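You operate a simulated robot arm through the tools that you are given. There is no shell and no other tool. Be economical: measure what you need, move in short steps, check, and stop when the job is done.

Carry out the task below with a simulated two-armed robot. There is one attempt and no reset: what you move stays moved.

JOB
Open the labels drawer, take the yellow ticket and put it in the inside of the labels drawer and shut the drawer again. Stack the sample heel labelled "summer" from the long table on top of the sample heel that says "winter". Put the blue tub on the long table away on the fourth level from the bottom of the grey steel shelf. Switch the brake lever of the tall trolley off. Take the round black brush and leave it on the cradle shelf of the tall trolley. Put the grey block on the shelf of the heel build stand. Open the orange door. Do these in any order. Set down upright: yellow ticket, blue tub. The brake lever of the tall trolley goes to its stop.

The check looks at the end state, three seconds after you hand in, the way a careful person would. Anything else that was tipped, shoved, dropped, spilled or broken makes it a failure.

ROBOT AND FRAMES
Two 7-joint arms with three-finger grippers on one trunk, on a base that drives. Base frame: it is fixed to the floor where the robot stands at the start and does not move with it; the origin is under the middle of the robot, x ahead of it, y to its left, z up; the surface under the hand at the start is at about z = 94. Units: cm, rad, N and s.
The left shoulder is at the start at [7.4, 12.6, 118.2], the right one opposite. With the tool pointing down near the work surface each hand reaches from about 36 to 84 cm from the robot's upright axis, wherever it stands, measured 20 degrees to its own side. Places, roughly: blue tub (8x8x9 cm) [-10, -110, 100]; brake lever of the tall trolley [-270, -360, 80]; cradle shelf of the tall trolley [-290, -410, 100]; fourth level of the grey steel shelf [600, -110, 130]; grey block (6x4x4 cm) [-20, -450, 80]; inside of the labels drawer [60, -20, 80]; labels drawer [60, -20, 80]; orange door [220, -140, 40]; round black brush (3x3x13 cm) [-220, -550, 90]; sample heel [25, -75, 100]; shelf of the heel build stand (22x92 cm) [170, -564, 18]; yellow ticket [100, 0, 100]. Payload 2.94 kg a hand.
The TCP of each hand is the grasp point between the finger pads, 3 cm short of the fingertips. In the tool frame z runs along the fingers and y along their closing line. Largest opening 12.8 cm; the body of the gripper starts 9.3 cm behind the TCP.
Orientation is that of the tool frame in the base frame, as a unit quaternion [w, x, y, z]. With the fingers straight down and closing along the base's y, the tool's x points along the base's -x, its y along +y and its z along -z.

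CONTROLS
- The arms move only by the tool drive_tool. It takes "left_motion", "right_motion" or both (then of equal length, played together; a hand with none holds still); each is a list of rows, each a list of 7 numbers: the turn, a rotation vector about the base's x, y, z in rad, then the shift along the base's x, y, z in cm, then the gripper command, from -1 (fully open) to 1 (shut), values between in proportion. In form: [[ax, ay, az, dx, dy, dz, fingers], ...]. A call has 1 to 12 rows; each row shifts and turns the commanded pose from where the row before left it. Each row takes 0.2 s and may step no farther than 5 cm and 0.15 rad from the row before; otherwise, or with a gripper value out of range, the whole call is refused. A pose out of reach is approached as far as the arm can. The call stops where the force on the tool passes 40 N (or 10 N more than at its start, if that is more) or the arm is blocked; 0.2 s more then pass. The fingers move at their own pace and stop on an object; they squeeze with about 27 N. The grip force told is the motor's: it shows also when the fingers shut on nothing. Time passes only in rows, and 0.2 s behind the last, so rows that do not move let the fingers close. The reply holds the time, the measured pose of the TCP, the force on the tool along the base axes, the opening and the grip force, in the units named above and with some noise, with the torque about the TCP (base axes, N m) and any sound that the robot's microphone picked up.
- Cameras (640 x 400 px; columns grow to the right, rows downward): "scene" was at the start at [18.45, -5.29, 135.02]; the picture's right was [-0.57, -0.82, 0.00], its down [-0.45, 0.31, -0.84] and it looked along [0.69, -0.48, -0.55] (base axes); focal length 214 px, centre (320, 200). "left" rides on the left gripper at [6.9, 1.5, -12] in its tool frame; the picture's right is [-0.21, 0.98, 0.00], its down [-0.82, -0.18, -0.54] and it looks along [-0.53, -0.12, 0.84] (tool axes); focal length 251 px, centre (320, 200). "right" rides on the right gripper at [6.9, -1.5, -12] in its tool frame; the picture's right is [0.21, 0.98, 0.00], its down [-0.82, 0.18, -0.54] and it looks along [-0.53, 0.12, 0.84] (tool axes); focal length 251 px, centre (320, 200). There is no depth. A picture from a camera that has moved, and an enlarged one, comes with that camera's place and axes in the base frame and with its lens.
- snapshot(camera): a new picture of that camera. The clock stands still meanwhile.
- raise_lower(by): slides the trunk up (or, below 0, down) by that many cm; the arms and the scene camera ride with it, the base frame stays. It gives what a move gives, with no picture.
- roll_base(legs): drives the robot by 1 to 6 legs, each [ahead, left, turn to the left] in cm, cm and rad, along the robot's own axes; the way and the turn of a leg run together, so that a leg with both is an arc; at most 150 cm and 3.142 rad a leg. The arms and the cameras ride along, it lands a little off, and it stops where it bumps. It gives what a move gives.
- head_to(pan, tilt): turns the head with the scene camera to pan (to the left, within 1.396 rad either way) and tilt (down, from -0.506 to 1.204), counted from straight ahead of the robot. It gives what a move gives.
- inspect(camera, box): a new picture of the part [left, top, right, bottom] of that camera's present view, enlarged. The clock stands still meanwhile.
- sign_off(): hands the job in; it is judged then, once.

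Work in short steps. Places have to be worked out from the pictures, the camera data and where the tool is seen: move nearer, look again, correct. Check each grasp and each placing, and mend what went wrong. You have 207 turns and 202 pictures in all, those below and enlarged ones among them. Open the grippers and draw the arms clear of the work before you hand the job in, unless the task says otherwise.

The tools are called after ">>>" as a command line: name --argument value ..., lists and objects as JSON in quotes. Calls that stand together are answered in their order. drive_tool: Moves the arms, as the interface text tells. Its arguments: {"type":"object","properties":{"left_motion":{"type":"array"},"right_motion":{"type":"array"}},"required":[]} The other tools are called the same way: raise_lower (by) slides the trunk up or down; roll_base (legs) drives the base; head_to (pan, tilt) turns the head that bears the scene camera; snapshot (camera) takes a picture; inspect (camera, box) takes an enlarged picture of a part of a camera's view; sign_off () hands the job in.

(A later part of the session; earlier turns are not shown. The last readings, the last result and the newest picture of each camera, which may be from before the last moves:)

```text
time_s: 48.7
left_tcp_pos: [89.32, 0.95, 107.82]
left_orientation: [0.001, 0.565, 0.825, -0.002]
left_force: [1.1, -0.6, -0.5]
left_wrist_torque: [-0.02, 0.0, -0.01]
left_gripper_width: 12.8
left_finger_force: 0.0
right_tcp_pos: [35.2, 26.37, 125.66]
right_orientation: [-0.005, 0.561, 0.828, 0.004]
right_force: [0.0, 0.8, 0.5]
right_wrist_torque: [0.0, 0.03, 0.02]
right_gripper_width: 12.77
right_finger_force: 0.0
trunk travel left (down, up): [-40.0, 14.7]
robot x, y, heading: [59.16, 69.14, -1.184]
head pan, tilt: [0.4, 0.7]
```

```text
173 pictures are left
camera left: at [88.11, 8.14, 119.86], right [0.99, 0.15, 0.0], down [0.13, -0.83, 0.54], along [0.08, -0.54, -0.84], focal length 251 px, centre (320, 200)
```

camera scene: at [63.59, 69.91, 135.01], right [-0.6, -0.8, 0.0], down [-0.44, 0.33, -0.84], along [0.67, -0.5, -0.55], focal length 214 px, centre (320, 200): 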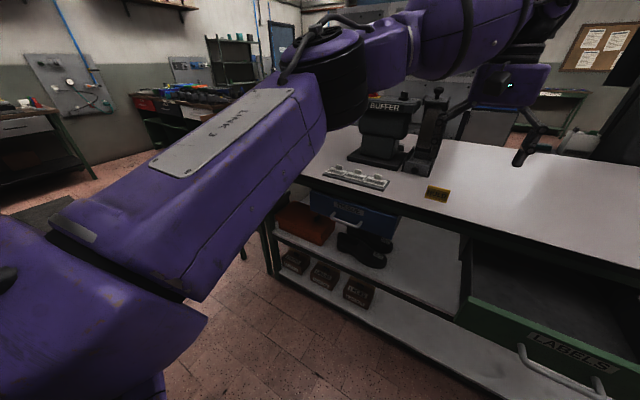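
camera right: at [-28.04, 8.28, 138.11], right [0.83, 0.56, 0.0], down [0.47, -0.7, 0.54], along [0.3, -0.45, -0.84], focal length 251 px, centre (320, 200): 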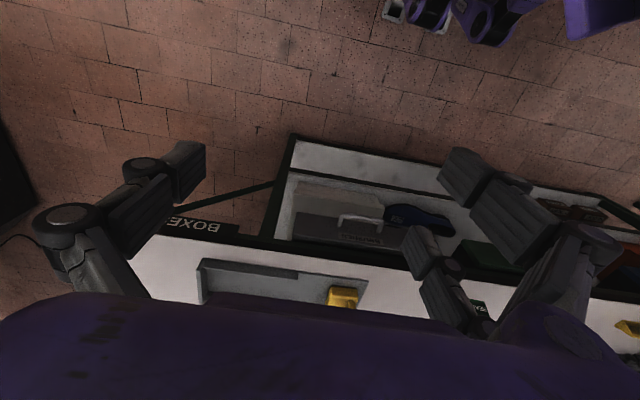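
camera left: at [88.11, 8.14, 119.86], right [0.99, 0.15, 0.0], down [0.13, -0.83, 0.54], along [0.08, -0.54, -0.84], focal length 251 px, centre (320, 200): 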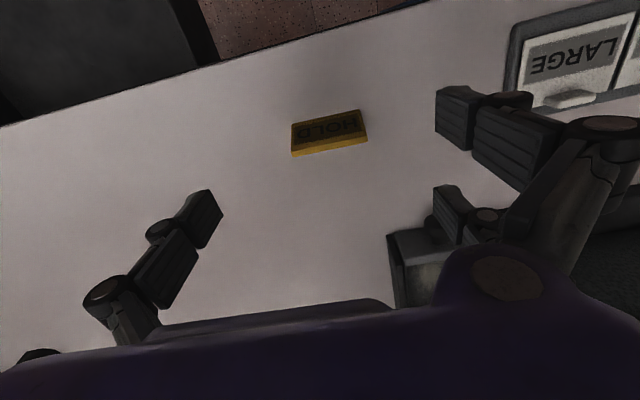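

The ticket lies just ahead of the fingers, centre ≈(90.1,0.3). I'll descend over it to z≈97.7 and close on its ends.

>>> drive_tool --left_motion '[[0, 0, 0, 0.8, -0.6, -4, -1], [0, 0, 0, 0, 0, -4, -1], [0, 0, 0, 0, 0, -2.1, -1], [0, 0, 0, 0, 0, 0, 0], [0, 0, 0, 0, 0, 0, 0.5], [0, 0, 0, 0, 0, 0, 1], [0, 0, 0, 0, 0, 0, 1]]'

>>> snapshot --camera "left"

```text
time_s: 50.3
left_tcp_pos: [89.86, 0.43, 97.93]
left_orientation: [0.001, 0.566, 0.825, -0.002]
left_force: [-1.2, 0.0, -0.8]
left_wrist_torque: [0.0, -0.02, 0.01]
left_gripper_width: 6.82
left_finger_force: 26.6
right_tcp_pos: [35.2, 26.49, 125.82]
right_orientation: [-0.006, 0.559, 0.829, 0.002]
right_force: [0.1, -0.4, -0.1]
right_wrist_torque: [0.01, 0.01, -0.02]
right_gripper_width: 12.78
right_finger_force: 0.1
trunk travel left (down, up): [-40.0, 14.7]
robot x, y, heading: [59.07, 69.81, -1.188]
head pan, tilt: [0.4, 0.7]
```

```text
172 pictures are left
camera left: at [88.8, 7.64, 109.78], right [0.99, 0.15, 0.0], down [0.13, -0.83, 0.54], along [0.08, -0.54, -0.84], focal length 251 px, centre (320, 200)
```

left: 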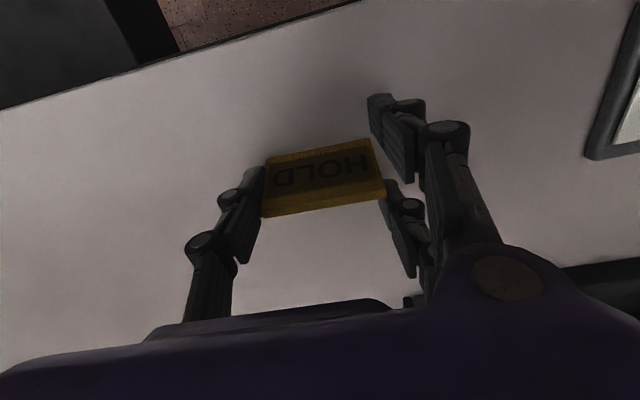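

Gripped well (6.8 cm). Lift it clear, pull back, and roll the base right to bring the hand over the open drawer.

>>> drive_tool --left_motion '[[0, 0, 0, 0, 0, 4, 1], [0, 0, 0, 0, 0, 5, 1], [0, 0, 0, 0, 0, 5, 1], [0, 0, 0, -1.8, 4.5, 1, 1], [0, 0, 0, -1.5, 4, 0, 1]]'

>>> roll_base --legs '[[0, -32, 0]]'

>>> snapshot --camera "left"

>>> snapshot --camera "scene"

```text
time_s: 51.5
left_tcp_pos: [86.65, 8.95, 112.64]
left_orientation: [0.001, 0.565, 0.825, -0.002]
left_force: [-0.2, -0.3, 0.3]
left_wrist_torque: [0.0, -0.01, 0.0]
left_gripper_width: 6.84
left_finger_force: 26.9
right_tcp_pos: [35.23, 26.48, 125.74]
right_orientation: [-0.005, 0.56, 0.828, 0.003]
right_force: [0.9, -0.2, 0.1]
right_wrist_torque: [0.01, 0.0, 0.01]
right_gripper_width: 12.82
right_finger_force: 0.0
trunk travel left (down, up): [-40.0, 14.7]
robot x, y, heading: [58.84, 69.26, -1.186]
head pan, tilt: [0.4, 0.7]
```

```text
time_s: 54.9
left_tcp_pos: [56.63, -3.35, 112.63]
left_orientation: [0.001, 0.567, 0.824, -0.002]
left_force: [0.4, 0.2, -0.7]
left_wrist_torque: [0.01, 0.01, 0.02]
left_gripper_width: 6.79
left_finger_force: 26.9
right_tcp_pos: [4.97, 14.46, 125.79]
right_orientation: [-0.004, 0.561, 0.828, 0.002]
right_force: [-0.4, 0.4, 0.6]
right_wrist_torque: [-0.03, -0.03, -0.04]
right_gripper_width: 12.79
right_finger_force: 0.0
trunk travel left (down, up): [-40.0, 14.7]
robot x, y, heading: [28.91, 57.38, -1.193]
head pan, tilt: [0.4, 0.7]
```

```text
171 pictures are left
camera left: at [55.51, 3.88, 124.6], right [0.99, 0.15, 0.0], down [0.13, -0.83, 0.54], along [0.08, -0.54, -0.84], focal length 251 px, centre (320, 200)
```

left: 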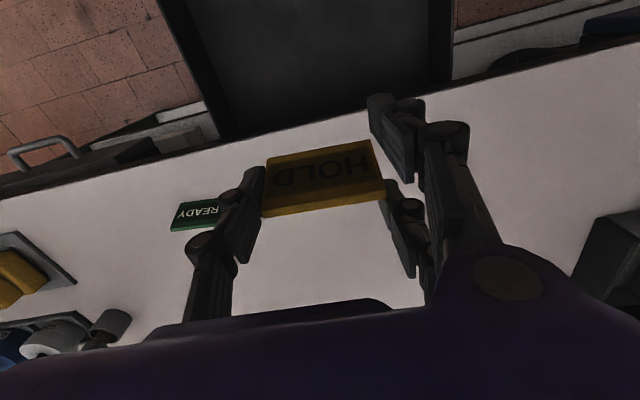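

```text
170 pictures are left
camera scene: at [39.92, 41.01, 134.84], right [-0.64, -0.77, 0.0], down [-0.44, 0.36, -0.82], along [0.64, -0.52, -0.57], focal length 214 px, centre (320, 200)
```

scene: 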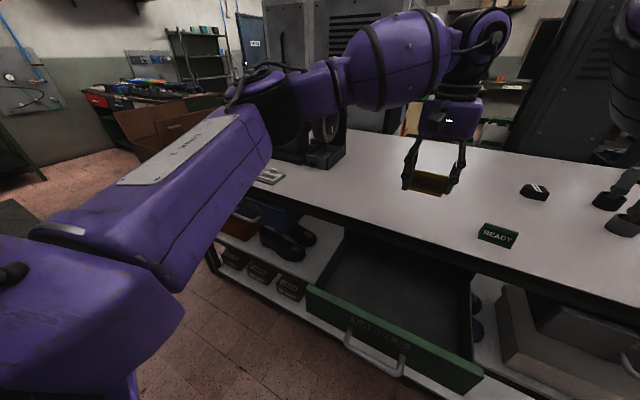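

I'll move to (54.4,3.8) over the middle of the open drawer and descend partway, then look.

>>> drive_tool --left_motion '[[0, 0, 0, -1.1, 3.6, 0, 1], [0, 0, 0, -1.1, 3.6, 0, 1], [0, 0, 0, 0, 0, -5, 1], [0, 0, 0, 0, 0, -5, 1], [0, 0, 0, 0, 0, -5, 1], [0, 0, 0, 0, 0, -4, 1]]'

>>> snapshot --camera "left"

>>> snapshot --camera "scene"

```text
time_s: 56.3
left_tcp_pos: [54.19, 3.87, 93.54]
left_orientation: [0.0, 0.567, 0.824, -0.003]
left_force: [0.1, -0.1, 0.9]
left_wrist_torque: [0.0, 0.03, -0.03]
left_gripper_width: 6.83
left_finger_force: 26.9
right_tcp_pos: [5.02, 14.35, 125.7]
right_orientation: [-0.005, 0.562, 0.827, 0.003]
right_force: [-0.3, -0.7, -0.4]
right_wrist_torque: [0.0, 0.0, 0.01]
right_gripper_width: 12.79
right_finger_force: 0.0
trunk travel left (down, up): [-40.0, 14.7]
robot x, y, heading: [28.83, 56.78, -1.188]
head pan, tilt: [0.4, 0.7]
```

```text
169 pictures are left
camera left: at [53.13, 11.06, 105.52], right [0.99, 0.15, 0.0], down [0.13, -0.83, 0.54], along [0.08, -0.54, -0.84], focal length 251 px, centre (320, 200)
```

left: 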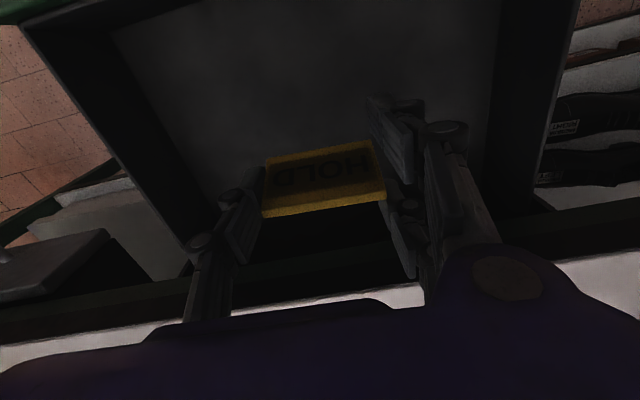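

```text
168 pictures are left
camera scene: at [39.75, 40.84, 134.62], right [-0.66, -0.76, 0.0], down [-0.44, 0.38, -0.81], along [0.61, -0.53, -0.59], focal length 214 px, centre (320, 200)
```

scene: 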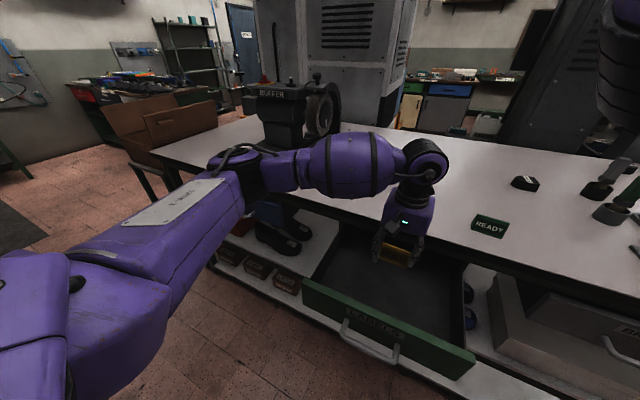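

Hand is centred over the drawer. I'll shift 3 cm toward the drawer front for clearance from the table edge and descend gently until contact.

>>> drive_tool --left_motion '[[0, 0, 0, -1.1, 2.8, -1, 1], [0, 0, 0, 0, 0, -3, 1], [0, 0, 0, 0, 0, -3, 1], [0, 0, 0, 0, 0, -2, 1], [0, 0, 0, 0, 0, -1, 1], [0, 0, 0, 0, 0, -1, 1], [0, 0, 0, 0, 0, -1, 1]]'

>>> snapshot --camera "left"

```text
time_s: 57.9
left_tcp_pos: [53.19, 6.8, 81.66]
left_orientation: [0.001, 0.567, 0.824, -0.003]
left_force: [0.0, 0.1, 2.8]
left_wrist_torque: [0.02, -0.11, -0.01]
left_gripper_width: 6.78
left_finger_force: 27.1
right_tcp_pos: [5.05, 14.57, 125.78]
right_orientation: [-0.004, 0.561, 0.828, 0.002]
right_force: [0.9, -0.1, 0.7]
right_wrist_torque: [0.01, 0.02, 0.01]
right_gripper_width: 12.79
right_finger_force: 0.0
trunk travel left (down, up): [-40.0, 14.7]
robot x, y, heading: [28.96, 57.39, -1.19]
head pan, tilt: [0.4, 0.7]
```

```text
167 pictures are left
camera left: at [52.18, 13.94, 93.66], right [0.99, 0.15, 0.0], down [0.13, -0.83, 0.55], along [0.08, -0.54, -0.84], focal length 251 px, centre (320, 200)
```

left: 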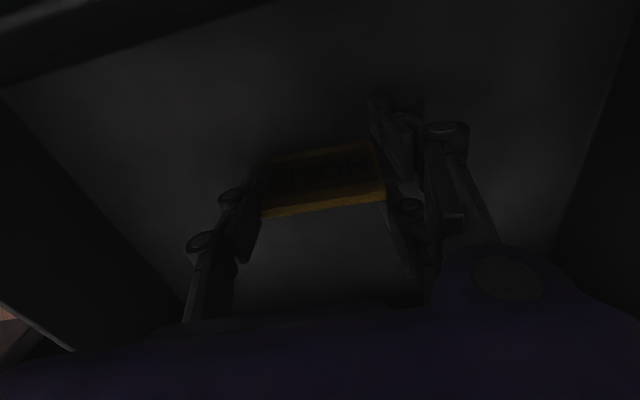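

A light contact (2.8 N) appears. One more small step, then release.

>>> drive_tool --left_motion '[[0, 0, 0, 0, 0, -0.3, 1], [0, 0, 0, 0, 0, 0, 1]]'

```text
time_s: 58.5
left_tcp_pos: [53.21, 6.66, 81.7]
left_orientation: [0.002, 0.567, 0.824, -0.005]
left_force: [3.4, 0.1, 23.1]
left_wrist_torque: [0.02, -0.21, 0.03]
left_gripper_width: 6.8
left_finger_force: 27.0
right_tcp_pos: [5.18, 14.56, 125.86]
right_orientation: [-0.004, 0.561, 0.828, 0.002]
right_force: [-0.4, -0.3, 0.2]
right_wrist_torque: [0.0, 0.0, 0.0]
right_gripper_width: 12.78
right_finger_force: 0.0
trunk travel left (down, up): [-40.0, 14.7]
robot x, y, heading: [28.9, 57.02, -1.19]
head pan, tilt: [0.4, 0.7]
```

Firm contact with the drawer floor. Relax slightly, open, and rise.

>>> drive_tool --left_motion '[[0, 0, 0, 0, 0, 0.3, 1], [0, 0, 0, 0, 0, 0, 0.2], [0, 0, 0, 0, 0, 0, -0.4], [0, 0, 0, 0, 0, 0, -0.6], [0, 0, 0, 0, 0, 3, -0.6], [0, 0, 0, 0, 0, 5, -0.6], [0, 0, 0, 0, 0, 5, -0.6], [0, 0, 0, 0, 0, 5, -0.6], [0, 0, 0, 0, 0, 5, -0.6]]'

>>> snapshot --camera "left"

```text
time_s: 60.5
left_tcp_pos: [53.05, 6.78, 104.56]
left_orientation: [0.001, 0.567, 0.824, -0.002]
left_force: [-0.5, 0.6, -0.4]
left_wrist_torque: [-0.04, 0.01, 0.0]
left_gripper_width: 10.23
left_finger_force: 0.0
right_tcp_pos: [5.08, 14.49, 125.75]
right_orientation: [-0.005, 0.561, 0.828, 0.002]
right_force: [0.5, -0.2, 0.0]
right_wrist_torque: [0.01, 0.04, 0.01]
right_gripper_width: 12.79
right_finger_force: 0.1
trunk travel left (down, up): [-40.0, 14.7]
robot x, y, heading: [28.91, 57.12, -1.186]
head pan, tilt: [0.4, 0.7]
```

```text
166 pictures are left
camera left: at [51.93, 14.1, 116.61], right [0.99, 0.15, 0.0], down [0.13, -0.83, 0.54], along [0.08, -0.54, -0.84], focal length 251 px, centre (320, 200)
```

left: 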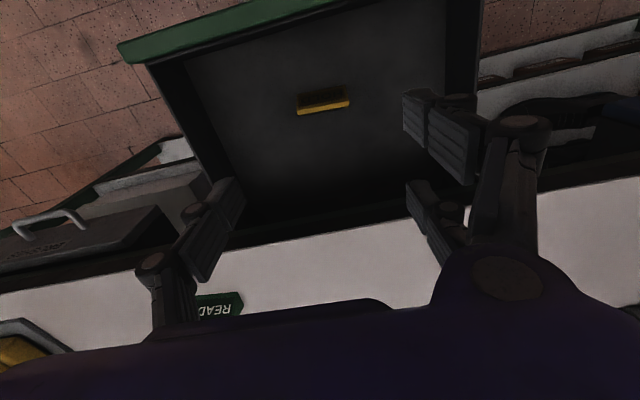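

Ticket stands upright in the drawer. Now shut it: back up 10 cm, close the fingers, and come down in front of the handle bar.

>>> roll_base --legs '[[-10, 0, 0]]'

>>> drive_tool --left_motion '[[0, 0, 0, -1.3, 3.2, 0, 1], [0, 0, 0, -1.3, 3.2, 0, 1], [0, 0, 0, 0, 0, 0, 1], [0, 0, 0, 0, 0, 0, 1]]'

>>> snapshot --camera "left"

```text
time_s: 61.7
left_tcp_pos: [49.34, 16.2, 104.57]
left_orientation: [-0.001, 0.566, 0.825, -0.002]
left_force: [-0.8, -0.3, 0.6]
left_wrist_torque: [-0.01, -0.01, 0.02]
left_gripper_width: 10.23
left_finger_force: 0.1
right_tcp_pos: [1.46, 23.51, 125.81]
right_orientation: [-0.004, 0.56, 0.828, 0.003]
right_force: [-0.5, 0.0, 0.6]
right_wrist_torque: [-0.02, 0.01, 0.01]
right_gripper_width: 12.77
right_finger_force: 0.0
trunk travel left (down, up): [-40.0, 14.7]
robot x, y, heading: [24.71, 66.36, -1.192]
head pan, tilt: [0.4, 0.7]
```

```text
time_s: 62.7
left_tcp_pos: [46.95, 22.53, 104.4]
left_orientation: [0.0, 0.566, 0.825, -0.004]
left_force: [-0.4, 0.3, 0.5]
left_wrist_torque: [-0.03, 0.03, -0.07]
left_gripper_width: 0.02
left_finger_force: 2.5
right_tcp_pos: [1.28, 23.57, 125.75]
right_orientation: [-0.005, 0.56, 0.829, 0.003]
right_force: [0.7, -0.2, 0.0]
right_wrist_torque: [-0.02, -0.03, -0.02]
right_gripper_width: 12.81
right_finger_force: 0.0
trunk travel left (down, up): [-40.0, 14.7]
robot x, y, heading: [25.03, 66.8, -1.19]
head pan, tilt: [0.4, 0.7]
```

```text
165 pictures are left
camera left: at [45.77, 29.67, 116.42], right [0.99, 0.15, 0.0], down [0.13, -0.83, 0.54], along [0.08, -0.54, -0.84], focal length 251 px, centre (320, 200)
```

left: 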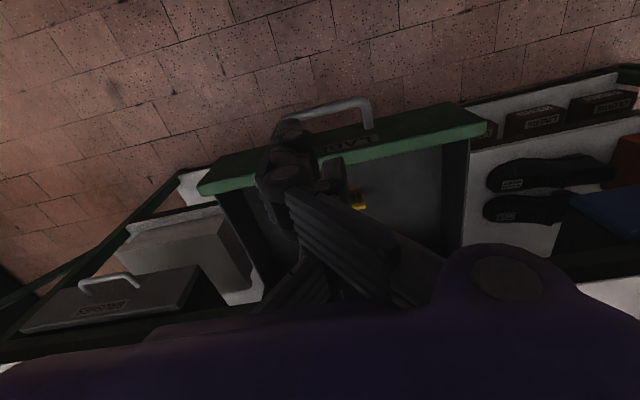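

Bar is at about (47.7,20.9). I'll move 4 cm further back and descend to bar height in front of it.

>>> drive_tool --left_motion '[[0, 0, 0, -1.5, 3.7, 0, 1], [0, 0, 0, 0, 0, -5, 1], [0, 0, 0, 0, 0, -5, 1], [0, 0, 0, 0, 0, -5, 1], [0, 0, 0, 0, 0, -5, 1], [0, 0, 0, 0, 0, -4, 1]]'

>>> snapshot --camera "left"

```text
time_s: 64.1
left_tcp_pos: [45.28, 26.07, 80.46]
left_orientation: [0.001, 0.567, 0.824, -0.002]
left_force: [-0.2, 0.0, 0.2]
left_wrist_torque: [0.0, 0.02, 0.01]
left_gripper_width: 0.0
left_finger_force: 2.6
right_tcp_pos: [1.5, 23.65, 125.81]
right_orientation: [-0.005, 0.56, 0.829, 0.002]
right_force: [0.2, 0.3, -0.5]
right_wrist_torque: [-0.02, 0.02, -0.02]
right_gripper_width: 12.8
right_finger_force: 0.0
trunk travel left (down, up): [-40.0, 14.7]
robot x, y, heading: [25.15, 66.66, -1.188]
head pan, tilt: [0.4, 0.7]
```

```text
164 pictures are left
camera left: at [44.15, 33.28, 92.36], right [0.99, 0.15, 0.0], down [0.13, -0.83, 0.54], along [0.08, -0.54, -0.84], focal length 251 px, centre (320, 200)
```

left: 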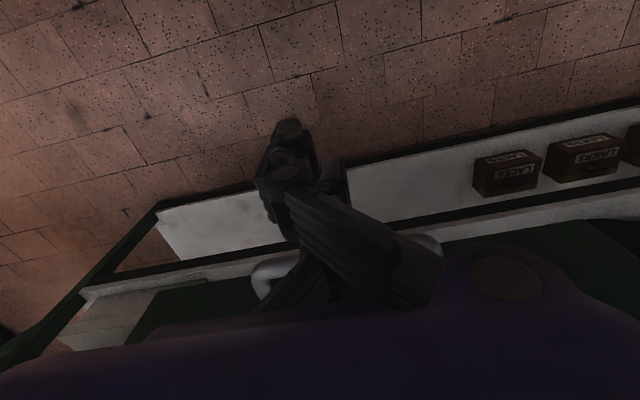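

In front of the bar; push along the table normal in steady 1.8 cm steps.

>>> drive_tool --left_motion '[[0, 0, 0, 0.66, -1.67, 0, 1], [0, 0, 0, 0.66, -1.67, 0, 1], [0, 0, 0, 0.5, -1.3, 0, 1], [0, 0, 0, 0.5, -1.3, 0, 1], [0, 0, 0, 0.66, -1.67, 0, 1], [0, 0, 0, 0.66, -1.67, 0, 1], [0, 0, 0, 0.66, -1.67, 0, 1], [0, 0, 0, 0.66, -1.67, 0, 1], [0, 0, 0, 0.66, -1.67, 0, 1], [0, 0, 0, 0.66, -1.67, 0, 1], [0, 0, 0, 0.66, -1.67, 0, 1], [0, 0, 0, 0.55, -1.4, 0, 1]]'

>>> drive_tool --left_motion '[[0, 0, 0, 0.55, -1.4, 0, 1], [0, 0, 0, 0.55, -1.4, 0, 1], [0, 0, 0, 0.55, -1.4, 0, 1], [0, 0, 0, 0.37, -0.93, 0, 1], [0, 0, 0, 0.37, -0.93, 0, 1], [0, 0, 0, 0.37, -0.93, 0, 1], [0, 0, 0, 0.37, -0.93, 0, 1]]'

>>> snapshot --camera "scene"

```text
time_s: 66.7
left_tcp_pos: [52.95, 6.98, 80.55]
left_orientation: [0.0, 0.566, 0.824, -0.002]
left_force: [-0.4, 0.4, -1.0]
left_wrist_torque: [0.0, -0.02, -0.01]
left_gripper_width: 0.0
left_finger_force: 1.9
right_tcp_pos: [1.42, 23.62, 125.81]
right_orientation: [-0.005, 0.561, 0.828, 0.003]
right_force: [0.1, 0.6, 0.1]
right_wrist_torque: [-0.03, -0.03, 0.01]
right_gripper_width: 12.8
right_finger_force: 0.0
trunk travel left (down, up): [-40.0, 14.7]
robot x, y, heading: [24.95, 66.28, -1.188]
head pan, tilt: [0.4, 0.7]
```

```text
time_s: 67.5
left_tcp_pos: [54.1, 3.68, 80.36]
left_orientation: [-0.008, 0.568, 0.823, 0.006]
left_force: [-5.8, 22.6, 12.9]
left_wrist_torque: [-0.19, 0.06, -0.16]
left_gripper_width: 0.01
left_finger_force: 3.2
right_tcp_pos: [1.4, 23.78, 125.85]
right_orientation: [-0.004, 0.56, 0.829, 0.002]
right_force: [0.6, -0.6, -0.6]
right_wrist_torque: [0.07, 0.01, -0.01]
right_gripper_width: 12.82
right_finger_force: 0.2
trunk travel left (down, up): [-40.0, 14.7]
robot x, y, heading: [25.38, 66.44, -1.189]
head pan, tilt: [0.4, 0.7]
stopped in row 4 (left hand): the force on the tool passed its limit at 41 N (the readings are from after the stop); the commanded pose is now the measured one
```

```text
163 pictures are left
camera scene: at [35.53, 50.08, 134.25], right [-0.69, -0.72, 0.0], down [-0.45, 0.43, -0.78], along [0.56, -0.54, -0.62], focal length 214 px, centre (320, 200)
```

scene: 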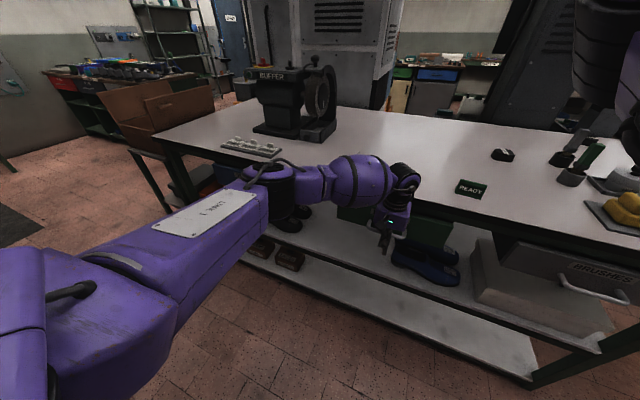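

Stopped at 41 N; I need to see whether the drawer is closed or the hand hit something.

>>> inspect --camera "scene" --box '[320, 140, 520, 265]'

>>> snapshot --camera "left"

```text
3.20 times, centred on (420, 202) of scene
camera zoom: at [35.53, 50.08, 134.25], right [-0.69, -0.72, 0.0], down [-0.45, 0.43, -0.78], along [0.56, -0.54, -0.62], focal length 686 px, centre (0, 192)
```

zoom: 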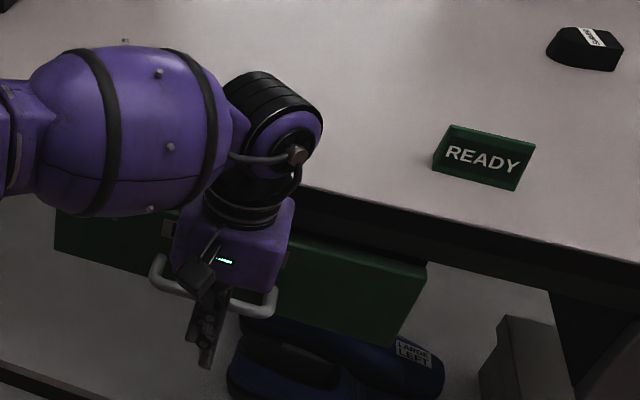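

```text
161 pictures are left
camera left: at [53.0, 10.7, 92.57], right [0.99, 0.14, 0.0], down [0.13, -0.84, 0.52], along [0.07, -0.52, -0.85], focal length 251 px, centre (320, 200)
```

left: 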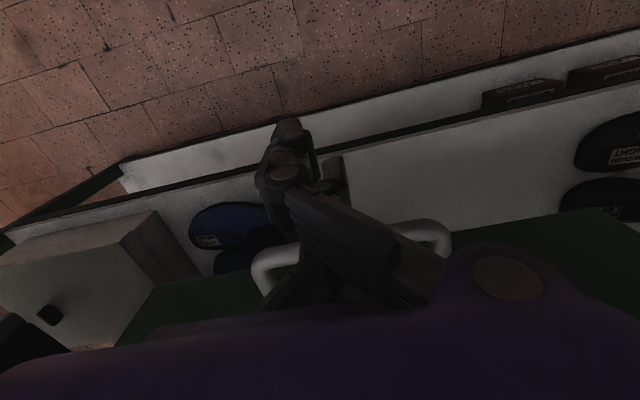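

The wrist seems to be against the table edge with a few cm of drawer left. I'll back off, pitch the fingers forward ~0.6 rad so the wrist stays clear, and push again.

>>> drive_tool --left_motion '[[0, 0, 0, -1.0, 2.6, 0, 1], [0, 0, 0, -1.0, 2.6, 0, 1], [-0.13, -0.052, 0, 0, 0, 0, 1], [-0.13, -0.052, 0, 0, 0, 0, 1], [-0.13, -0.052, 0, 0, 0, 0, 1], [-0.13, -0.052, 0, 0, 0, 0, 1], [-0.13, -0.052, 0, 0, 0, 0, 1]]'

>>> snapshot --camera "left"

```text
time_s: 69.1
left_tcp_pos: [52.14, 8.67, 80.32]
left_orientation: [0.281, 0.534, 0.775, -0.187]
left_force: [0.6, 0.7, 0.0]
left_wrist_torque: [0.02, -0.04, 0.01]
left_gripper_width: 0.01
left_finger_force: 2.6
right_tcp_pos: [1.53, 23.75, 125.84]
right_orientation: [-0.005, 0.56, 0.829, 0.002]
right_force: [0.7, 0.0, -0.2]
right_wrist_torque: [0.01, -0.03, 0.02]
right_gripper_width: 12.77
right_finger_force: 0.1
trunk travel left (down, up): [-40.0, 14.7]
robot x, y, heading: [25.24, 66.73, -1.184]
head pan, tilt: [0.4, 0.7]
```

```text
160 pictures are left
camera left: at [48.79, 21.52, 85.26], right [0.97, 0.2, 0.15], down [-0.07, -0.34, 0.94], along [0.23, -0.92, -0.32], focal length 251 px, centre (320, 200)
```

left: 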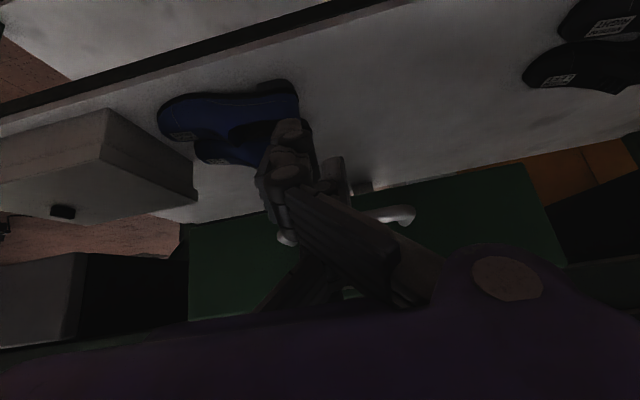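

Now push again in small steps until firm resistance.

>>> drive_tool --left_motion '[[0, 0, 0, 0.66, -1.67, 0, 1], [0, 0, 0, 0.66, -1.67, 0, 1], [0, 0, 0, 0.5, -1.3, 0, 1], [0, 0, 0, 0.5, -1.3, 0, 1], [0, 0, 0, 0.37, -0.93, 0, 1], [0, 0, 0, 0.37, -0.93, 0, 1], [0, 0, 0, 0.37, -0.93, 0, 1], [0, 0, 0, 0.37, -0.93, 0, 1], [0, 0, 0, 0.37, -0.93, 0, 1]]'

>>> inspect --camera "scene" --box '[320, 140, 520, 265]'

```text
time_s: 70.3
left_tcp_pos: [54.32, 2.89, 80.65]
left_orientation: [0.278, 0.536, 0.775, -0.187]
left_force: [-1.6, 28.3, 20.6]
left_wrist_torque: [-0.68, -0.04, -0.13]
left_gripper_width: 0.0
left_finger_force: 3.2
right_tcp_pos: [1.47, 24.07, 125.84]
right_orientation: [-0.003, 0.559, 0.829, 0.002]
right_force: [-0.3, -0.2, 0.0]
right_wrist_torque: [0.01, 0.02, 0.0]
right_gripper_width: 12.81
right_finger_force: 0.1
trunk travel left (down, up): [-40.0, 14.7]
robot x, y, heading: [25.52, 66.4, -1.187]
head pan, tilt: [0.4, 0.7]
stopped in row 5 (left hand): the force on the tool passed its limit at 55 N (the readings are from after the stop); the commanded pose is now the measured one
```

```text
3.20 times, centred on (420, 202) of scene
camera zoom: at [35.33, 50.52, 134.11], right [-0.71, -0.71, 0.0], down [-0.45, 0.45, -0.77], along [0.54, -0.54, -0.64], focal length 686 px, centre (0, 192)
```

zoom: 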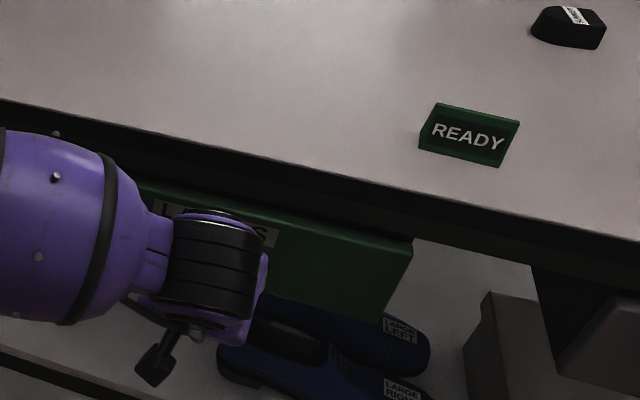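

Unclear whether it's fully shut; I'll back off and look at the drawer front directly.

>>> drive_tool --left_motion '[[0, 0, 0, -1.5, 3.8, 0, 1], [0, 0, 0, -1.5, 3.8, 0, 1], [0, 0, 0, -1.5, 3.8, 0, 1], [0, 0, 0, -1.5, 3.8, 0, 1]]'

>>> snapshot --camera "left"

>>> snapshot --camera "scene"

```text
time_s: 71.3
left_tcp_pos: [48.57, 18.0, 80.25]
left_orientation: [0.277, 0.537, 0.775, -0.185]
left_force: [0.7, 0.1, 0.5]
left_wrist_torque: [-0.01, -0.04, -0.04]
left_gripper_width: 0.0
left_finger_force: 2.6
right_tcp_pos: [1.41, 23.76, 125.68]
right_orientation: [-0.005, 0.56, 0.829, 0.002]
right_force: [-0.4, -0.1, 0.7]
right_wrist_torque: [-0.03, -0.03, 0.02]
right_gripper_width: 12.81
right_finger_force: 0.0
trunk travel left (down, up): [-40.0, 14.7]
robot x, y, heading: [25.53, 66.32, -1.186]
head pan, tilt: [0.4, 0.7]
```

```text
158 pictures are left
camera left: at [45.23, 30.67, 85.28], right [0.97, 0.19, 0.14], down [-0.07, -0.35, 0.94], along [0.23, -0.92, -0.32], focal length 251 px, centre (320, 200)
```

left: 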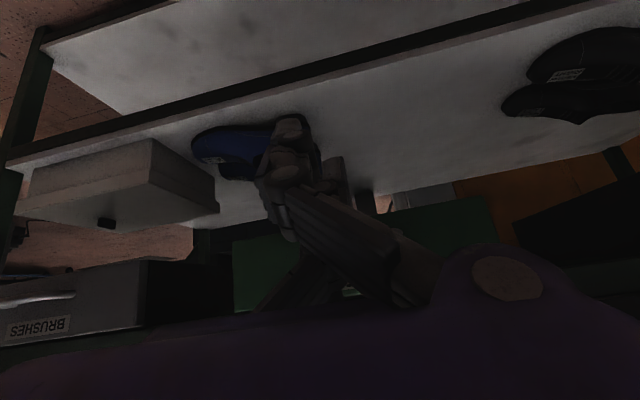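

```text
157 pictures are left
camera scene: at [35.35, 50.11, 134.01], right [-0.71, -0.71, 0.0], down [-0.45, 0.46, -0.77], along [0.54, -0.54, -0.64], focal length 214 px, centre (320, 200)
```

scene: 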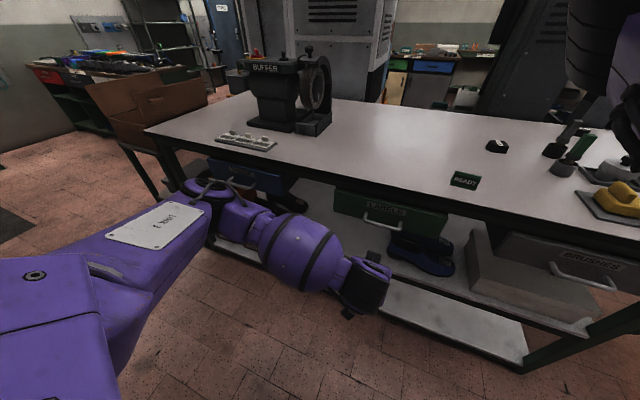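

Handle computes to (57.1,-2.6,79.8), matching its original closed place. A zoom to confirm.

>>> inspect --camera "scene" --box '[310, 160, 470, 260]'

```text
4.00 times, centred on (390, 210) of scene
camera zoom: at [35.35, 50.11, 134.01], right [-0.71, -0.71, 0.0], down [-0.45, 0.46, -0.77], along [0.54, -0.54, -0.64], focal length 858 px, centre (40, 160)
```

zoom: 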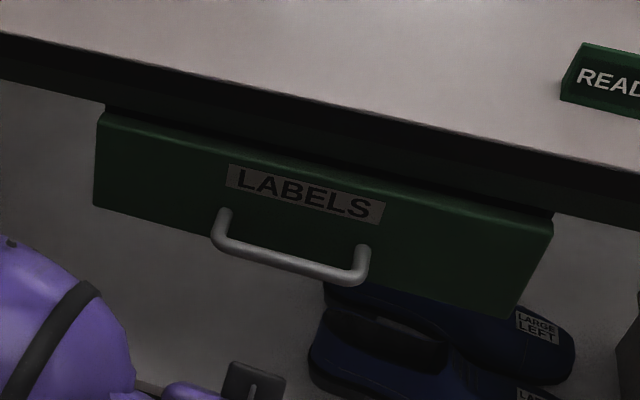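

To be certain it's fully shut, I'll compare its front with the neighbouring closed BRUSHES drawer in the same view.

>>> inspect --camera "scene" --box '[480, 190, 640, 290]'

>>> inspect --camera "scene" --box '[200, 130, 360, 230]'

```text
4.00 times, centred on (560, 240) of scene
camera zoom: at [35.35, 50.11, 134.01], right [-0.71, -0.71, 0.0], down [-0.45, 0.46, -0.77], along [0.54, -0.54, -0.64], focal length 858 px, centre (-640, 40)
```

zoom: 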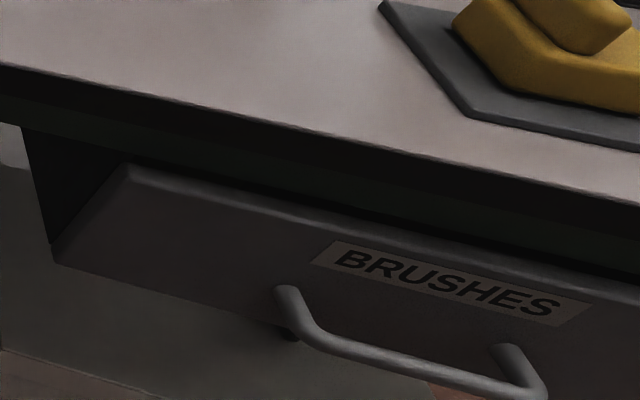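

```text
4.00 times, centred on (280, 180) of scene
camera zoom: at [35.35, 50.11, 134.01], right [-0.71, -0.71, 0.0], down [-0.45, 0.46, -0.77], along [0.54, -0.54, -0.64], focal length 858 px, centre (480, 280)
```

zoom: 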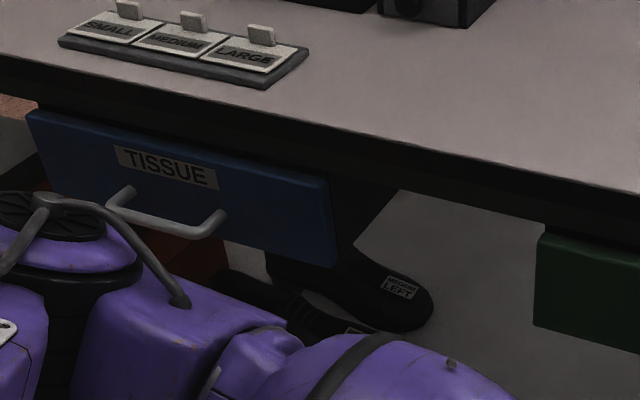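

Possibly a few mm left. I'll do a firm push on the panel itself with the fingertips near-horizontal, just above the handle.

>>> drive_tool --left_motion '[[-0.138, -0.055, 0, 0, 0, 2, 1], [-0.138, -0.055, 0, 0, 0, 2, 1], [-0.138, -0.055, 0, 0, 0, 1, 1], [-0.138, -0.055, 0, 0, 0, 0.5, 1], [0, 0, 0, 1.5, -3.8, 0, 1], [0, 0, 0, 1.5, -3.8, 0, 1], [0, 0, 0, 1.1, -2.8, 0, 1]]'

>>> snapshot --camera "left"

```text
time_s: 72.9
left_tcp_pos: [52.17, 6.97, 85.8]
left_orientation: [0.496, 0.456, 0.663, -0.327]
left_force: [-0.5, 0.2, -0.3]
left_wrist_torque: [0.02, 0.01, -0.01]
left_gripper_width: 0.0
left_finger_force: 3.2
right_tcp_pos: [1.5, 23.64, 125.83]
right_orientation: [-0.005, 0.559, 0.829, 0.001]
right_force: [0.4, 0.7, -0.2]
right_wrist_torque: [-0.02, -0.02, 0.0]
right_gripper_width: 12.79
right_finger_force: 0.0
trunk travel left (down, up): [-40.0, 14.7]
robot x, y, heading: [25.04, 66.87, -1.184]
head pan, tilt: [0.4, 0.7]
```

```text
153 pictures are left
camera left: at [48.62, 20.4, 82.76], right [0.93, 0.3, 0.22], down [-0.28, 0.18, 0.94], along [0.24, -0.94, 0.25], focal length 251 px, centre (320, 200)
```

left: 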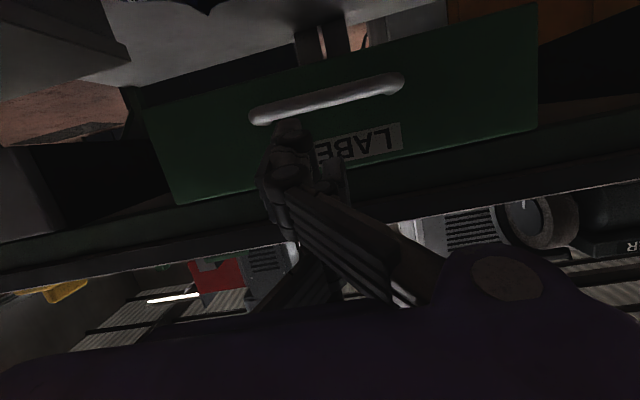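

Fingertips now point at the label. Push forward until resistance.

>>> drive_tool --left_motion '[[0, 0, 0, 0.74, -1.86, -0.2, 1], [0, 0, 0, 0.74, -1.86, -0.2, 1], [0, 0, 0, 0.55, -1.4, -0.2, 1], [0, 0, 0, 0.37, -0.93, 0, 1], [0, 0, 0, 0.37, -0.93, 0, 1], [0, 0, 0, 0.37, -0.93, 0, 1], [0, 0, 0, 0.37, -0.93, 0, 1], [0, 0, 0, 0.37, -0.93, 0, 1], [0, 0, 0, 0.37, -0.93, 0, 1]]'

>>> snapshot --camera "left"

```text
time_s: 74.8
left_tcp_pos: [55.05, -2.38, 85.47]
left_orientation: [0.493, 0.457, 0.665, -0.325]
left_force: [-6.0, 31.0, 18.4]
left_wrist_torque: [-0.95, -0.12, -0.27]
left_gripper_width: 0.0
left_finger_force: 2.3
left hand out of reach, approached as far as the arm can: row 1, 2, 3
right_tcp_pos: [1.48, 24.3, 126.01]
right_orientation: [-0.003, 0.559, 0.829, 0.002]
right_force: [0.1, 0.3, -0.4]
right_wrist_torque: [0.01, -0.02, -0.02]
right_gripper_width: 12.78
right_finger_force: 0.1
trunk travel left (down, up): [-40.0, 14.7]
robot x, y, heading: [25.3, 66.6, -1.186]
head pan, tilt: [0.4, 0.7]
stopped in row 9 (left hand): the force on the tool passed its limit at 52 N (the readings are from after the stop); the commanded pose is now the measured one
```

```text
152 pictures are left
camera left: at [51.31, 10.98, 82.51], right [0.93, 0.3, 0.22], down [-0.28, 0.17, 0.94], along [0.24, -0.94, 0.25], focal length 251 px, centre (320, 200)
```

left: 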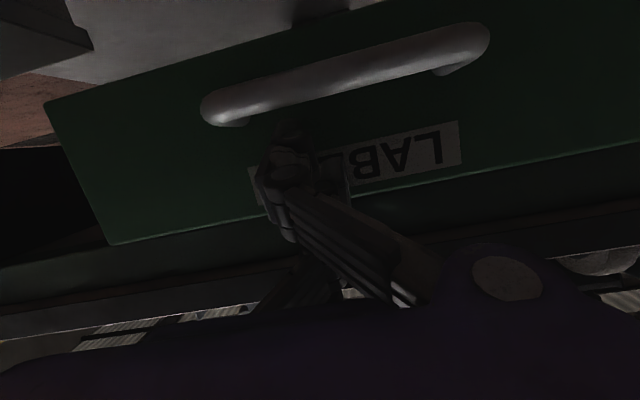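

Panel is now at v≈25.3, at or beyond its original closed place: drawer shut. Retract and restore the left hand to pointing down.

>>> drive_tool --left_motion '[[0, 0, 0, -1.8, 4.5, 0, 1], [0, 0, 0, -1.8, 4.5, 0, 1], [0, 0, 0, -1.8, 4.5, 0, 1], [0.138, 0.055, 0, 0, 0, 4, 1], [0.138, 0.055, 0, 0, 0, 4, 1], [0.138, 0.055, 0, 0, 0, 4, 1], [0.138, 0.055, 0, 0, 0, 4, 1], [0.138, 0.055, 0, 0, 0, 4, 1], [0.138, 0.055, 0, 0, 0, 4, 1], [0.138, 0.055, 0, 0, 0, 4, 1], [0.138, 0.055, 0, 0, 0, 4, 1]]'

>>> snapshot --camera "scene"

>>> inspect --camera "scene" --box '[440, 100, 640, 225]'

```text
time_s: 77.2
left_tcp_pos: [49.87, 10.71, 117.03]
left_orientation: [0.028, 0.569, 0.821, -0.015]
left_force: [0.7, -0.2, 0.6]
left_wrist_torque: [-0.01, 0.06, 0.0]
left_gripper_width: 0.01
left_finger_force: 3.2
right_tcp_pos: [1.23, 23.73, 125.71]
right_orientation: [-0.005, 0.559, 0.829, 0.004]
right_force: [0.5, -0.2, 0.0]
right_wrist_torque: [0.03, 0.01, -0.01]
right_gripper_width: 12.77
right_finger_force: 0.1
trunk travel left (down, up): [-40.0, 14.7]
robot x, y, heading: [25.41, 66.57, -1.188]
head pan, tilt: [0.4, 0.7]
```

```text
151 pictures are left
camera scene: at [35.32, 49.99, 133.98], right [-0.71, -0.71, 0.0], down [-0.45, 0.46, -0.76], along [0.54, -0.54, -0.64], focal length 214 px, centre (320, 200)
```

scene: 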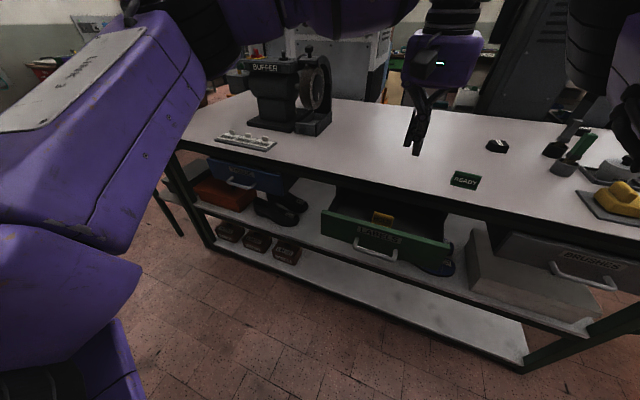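

```text
3.20 times, centred on (540, 162) of scene
camera zoom: at [35.32, 49.99, 133.98], right [-0.71, -0.71, 0.0], down [-0.45, 0.46, -0.76], along [0.54, -0.54, -0.64], focal length 686 px, centre (-384, 320)
```

zoom: 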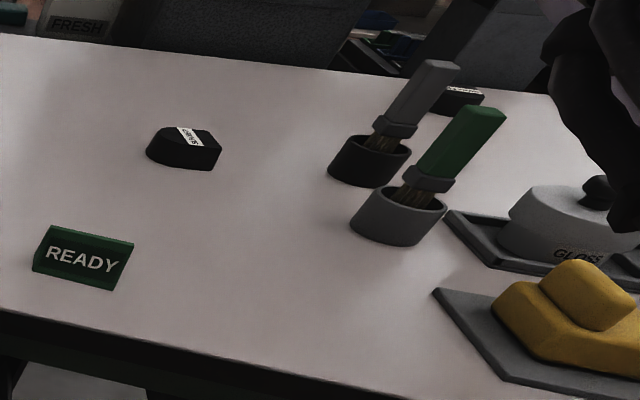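

The drawer came open about 12 cm again—the fingers must have caught the handle when retracting (ticket still upright). I'll push the panel beside the handle instead, where nothing can hook.

>>> drive_tool --left_motion '[[0, 0, 0, -3.5, 1.3, 0, 1], [0, 0, 0, -3.5, 1.3, 0, 1], [0, 0, 0, -3.5, 1.3, 0, 1], [0, 0, 0, -3.5, 1.4, 0, 1], [-0.135, -0.054, 0, 0, 0, -4.6, 1], [-0.135, -0.054, 0, 0, 0, -4.6, 1], [-0.135, -0.054, 0, 0, 0, -4.6, 1], [-0.135, -0.054, 0, 0, 0, -4.6, 1], [-0.135, -0.054, 0, 0, 0, -4.6, 1], [-0.135, -0.054, 0, 0, 0, -4.6, 1], [-0.135, -0.054, 0, 0, 0, -4.6, 1]]'

>>> snapshot --camera "left"

>>> snapshot --camera "scene"

```text
time_s: 78.2
left_tcp_pos: [38.05, 15.01, 116.54]
left_orientation: [0.033, 0.56, 0.828, -0.011]
left_force: [2.0, 2.3, -5.0]
left_wrist_torque: [-0.59, 0.05, -0.17]
left_gripper_width: 0.03
left_finger_force: 3.1
right_tcp_pos: [1.16, 23.75, 125.9]
right_orientation: [-0.003, 0.561, 0.827, 0.001]
right_force: [0.8, 0.2, -0.4]
right_wrist_torque: [0.04, -0.04, -0.03]
right_gripper_width: 12.81
right_finger_force: 0.0
trunk travel left (down, up): [-40.0, 14.7]
robot x, y, heading: [25.39, 66.3, -1.189]
head pan, tilt: [0.4, 0.7]
stopped in row 4 (left hand): the force on the tool passed its limit at 109 N (the readings are from after the stop); the commanded pose is now the measured one
```

```text
149 pictures are left
camera left: at [36.34, 22.81, 128.08], right [0.99, 0.16, 0.03], down [0.11, -0.8, 0.59], along [0.12, -0.58, -0.81], focal length 251 px, centre (320, 200)
```

left: 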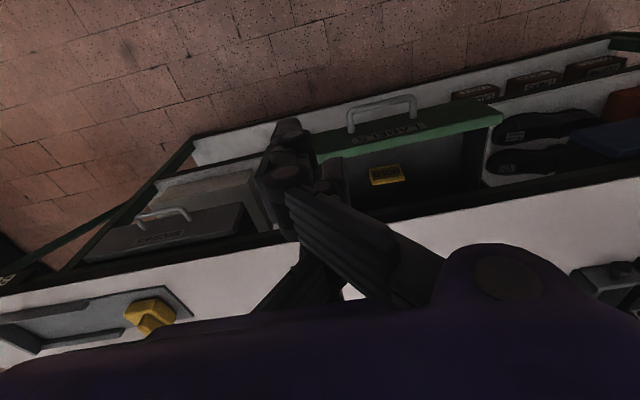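

```text
148 pictures are left
camera scene: at [35.3, 49.98, 134.06], right [-0.71, -0.7, 0.0], down [-0.45, 0.45, -0.77], along [0.54, -0.55, -0.64], focal length 214 px, centre (320, 200)
```

scene: 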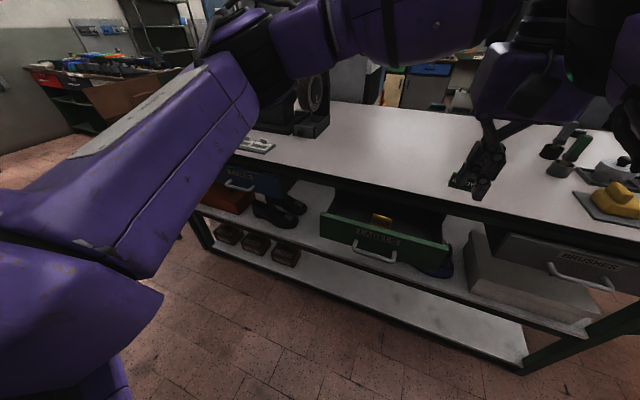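

The left arm bumped my own right arm. I'll use the other side of the handle (u≈65) instead, moving left first and then lowering with pitch.

>>> drive_tool --left_motion '[[0, 0, 0, 3.6, 1.8, 0, 1], [0, 0, 0, 3.6, 1.8, 0, 1], [0, 0, 0, 3.6, 1.8, 0, 1], [0, 0, 0, 3.6, 1.8, 0, 1], [0, 0, 0, 3.6, 1.8, 0, 1], [0, 0, 0, 3.6, 1.8, 0, 1], [-0.135, -0.054, 0, 0, 0, -4.6, 1], [-0.135, -0.054, 0, 0, 0, -4.6, 1], [-0.135, -0.054, 0, 0, 0, -4.6, 1], [-0.135, -0.054, 0, 0, 0, -4.6, 1], [-0.135, -0.054, 0, 0, 0, -4.6, 1], [-0.135, -0.054, 0, 0, 0, -4.6, 1]]'

>>> snapshot --camera "left"

```text
time_s: 80.8
left_tcp_pos: [59.91, 24.19, 92.09]
left_orientation: [0.338, 0.51, 0.76, -0.219]
left_force: [0.2, 0.0, -0.1]
left_wrist_torque: [0.02, -0.02, 0.02]
left_gripper_width: 0.0
left_finger_force: 3.5
left hand out of reach, approached as far as the arm can: row 10, 11, 12
right_tcp_pos: [1.24, 23.78, 125.71]
right_orientation: [-0.003, 0.561, 0.828, 0.002]
right_force: [-0.5, 0.7, 0.4]
right_wrist_torque: [0.03, 0.01, 0.01]
right_gripper_width: 12.79
right_finger_force: 0.0
trunk travel left (down, up): [-40.0, 14.7]
robot x, y, heading: [25.07, 66.3, -1.184]
head pan, tilt: [0.4, 0.7]
```

```text
147 pictures are left
camera left: at [56.09, 37.42, 95.17], right [0.96, 0.24, 0.17], down [-0.12, -0.22, 0.97], along [0.27, -0.95, -0.18], focal length 251 px, centre (320, 200)
```

left: 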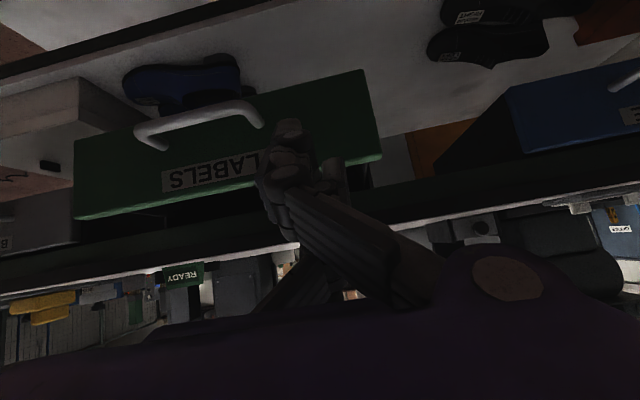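

Fingertips are just beside the handle's left end. Shift 2.5 cm more, lower to panel height, and push.

>>> drive_tool --left_motion '[[0, 0, 0, 2.3, 0.9, -3.8, 1], [0, 0, 0, 0, 0, -3.8, 1], [0, 0, 0, 0.9, -2.3, 0, 1], [0, 0, 0, 0.9, -2.3, 0, 1], [0, 0, 0, 0.9, -2.3, 0, 1], [0, 0, 0, 0.74, -1.86, 0, 1], [0, 0, 0, 0.74, -1.86, 0, 1], [0, 0, 0, 0.6, -1.5, 0, 1], [0, 0, 0, 0.6, -1.5, 0, 1], [0, 0, 0, 0.6, -1.5, 0, 1], [0, 0, 0, 0.6, -1.5, 0, 1], [0, 0, 0, 0.6, -1.5, 0, 1]]'

>>> drive_tool --left_motion '[[0, 0, 0, 0.37, -0.93, 0, 1], [0, 0, 0, 0.37, -0.93, 0, 1], [0, 0, 0, 0.37, -0.93, 0, 1], [0, 0, 0, 0.37, -0.93, 0, 1], [0, 0, 0, 0.37, -0.93, 0, 1], [0, 0, 0, 0.37, -0.93, 0, 1], [0, 0, 0, 0.37, -0.93, 0, 1]]'

>>> snapshot --camera "left"

```text
time_s: 83.4
left_tcp_pos: [69.12, 7.2, 89.09]
left_orientation: [0.337, 0.51, 0.761, -0.218]
left_force: [-0.8, 1.1, -1.0]
left_wrist_torque: [0.03, 0.02, -0.01]
left_gripper_width: 0.0
left_finger_force: 3.4
left hand out of reach, approached as far as the arm can: row 1, 2
right_tcp_pos: [1.27, 23.77, 125.73]
right_orientation: [-0.004, 0.562, 0.827, 0.002]
right_force: [-0.4, -0.4, 0.1]
right_wrist_torque: [-0.03, -0.02, 0.02]
right_gripper_width: 12.79
right_finger_force: 0.0
trunk travel left (down, up): [-40.0, 14.7]
robot x, y, heading: [24.92, 66.76, -1.189]
head pan, tilt: [0.4, 0.7]
```

```text
time_s: 84.5
left_tcp_pos: [70.42, 3.86, 88.92]
left_orientation: [0.333, 0.512, 0.762, -0.215]
left_force: [-6.5, 22.0, 11.8]
left_wrist_torque: [-0.43, -0.33, -0.17]
left_gripper_width: 0.0
left_finger_force: 2.5
right_tcp_pos: [1.2, 24.12, 125.94]
right_orientation: [-0.005, 0.561, 0.828, 0.003]
right_force: [-0.2, -0.2, 0.8]
right_wrist_torque: [0.03, 0.02, -0.02]
right_gripper_width: 12.82
right_finger_force: 0.0
trunk travel left (down, up): [-40.0, 14.7]
robot x, y, heading: [25.17, 66.47, -1.181]
head pan, tilt: [0.4, 0.7]
stopped in row 5 (left hand): the force on the tool passed its limit at 45 N (the readings are from after the stop); the commanded pose is now the measured one
```

```text
146 pictures are left
camera left: at [66.61, 17.09, 92.11], right [0.96, 0.24, 0.17], down [-0.11, -0.23, 0.97], along [0.27, -0.94, -0.19], focal length 251 px, centre (320, 200)
```

left: 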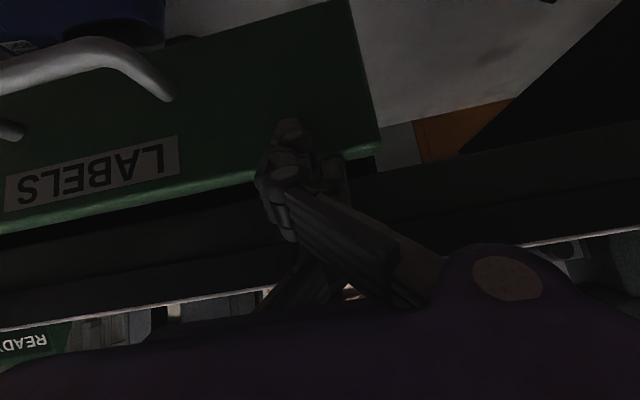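

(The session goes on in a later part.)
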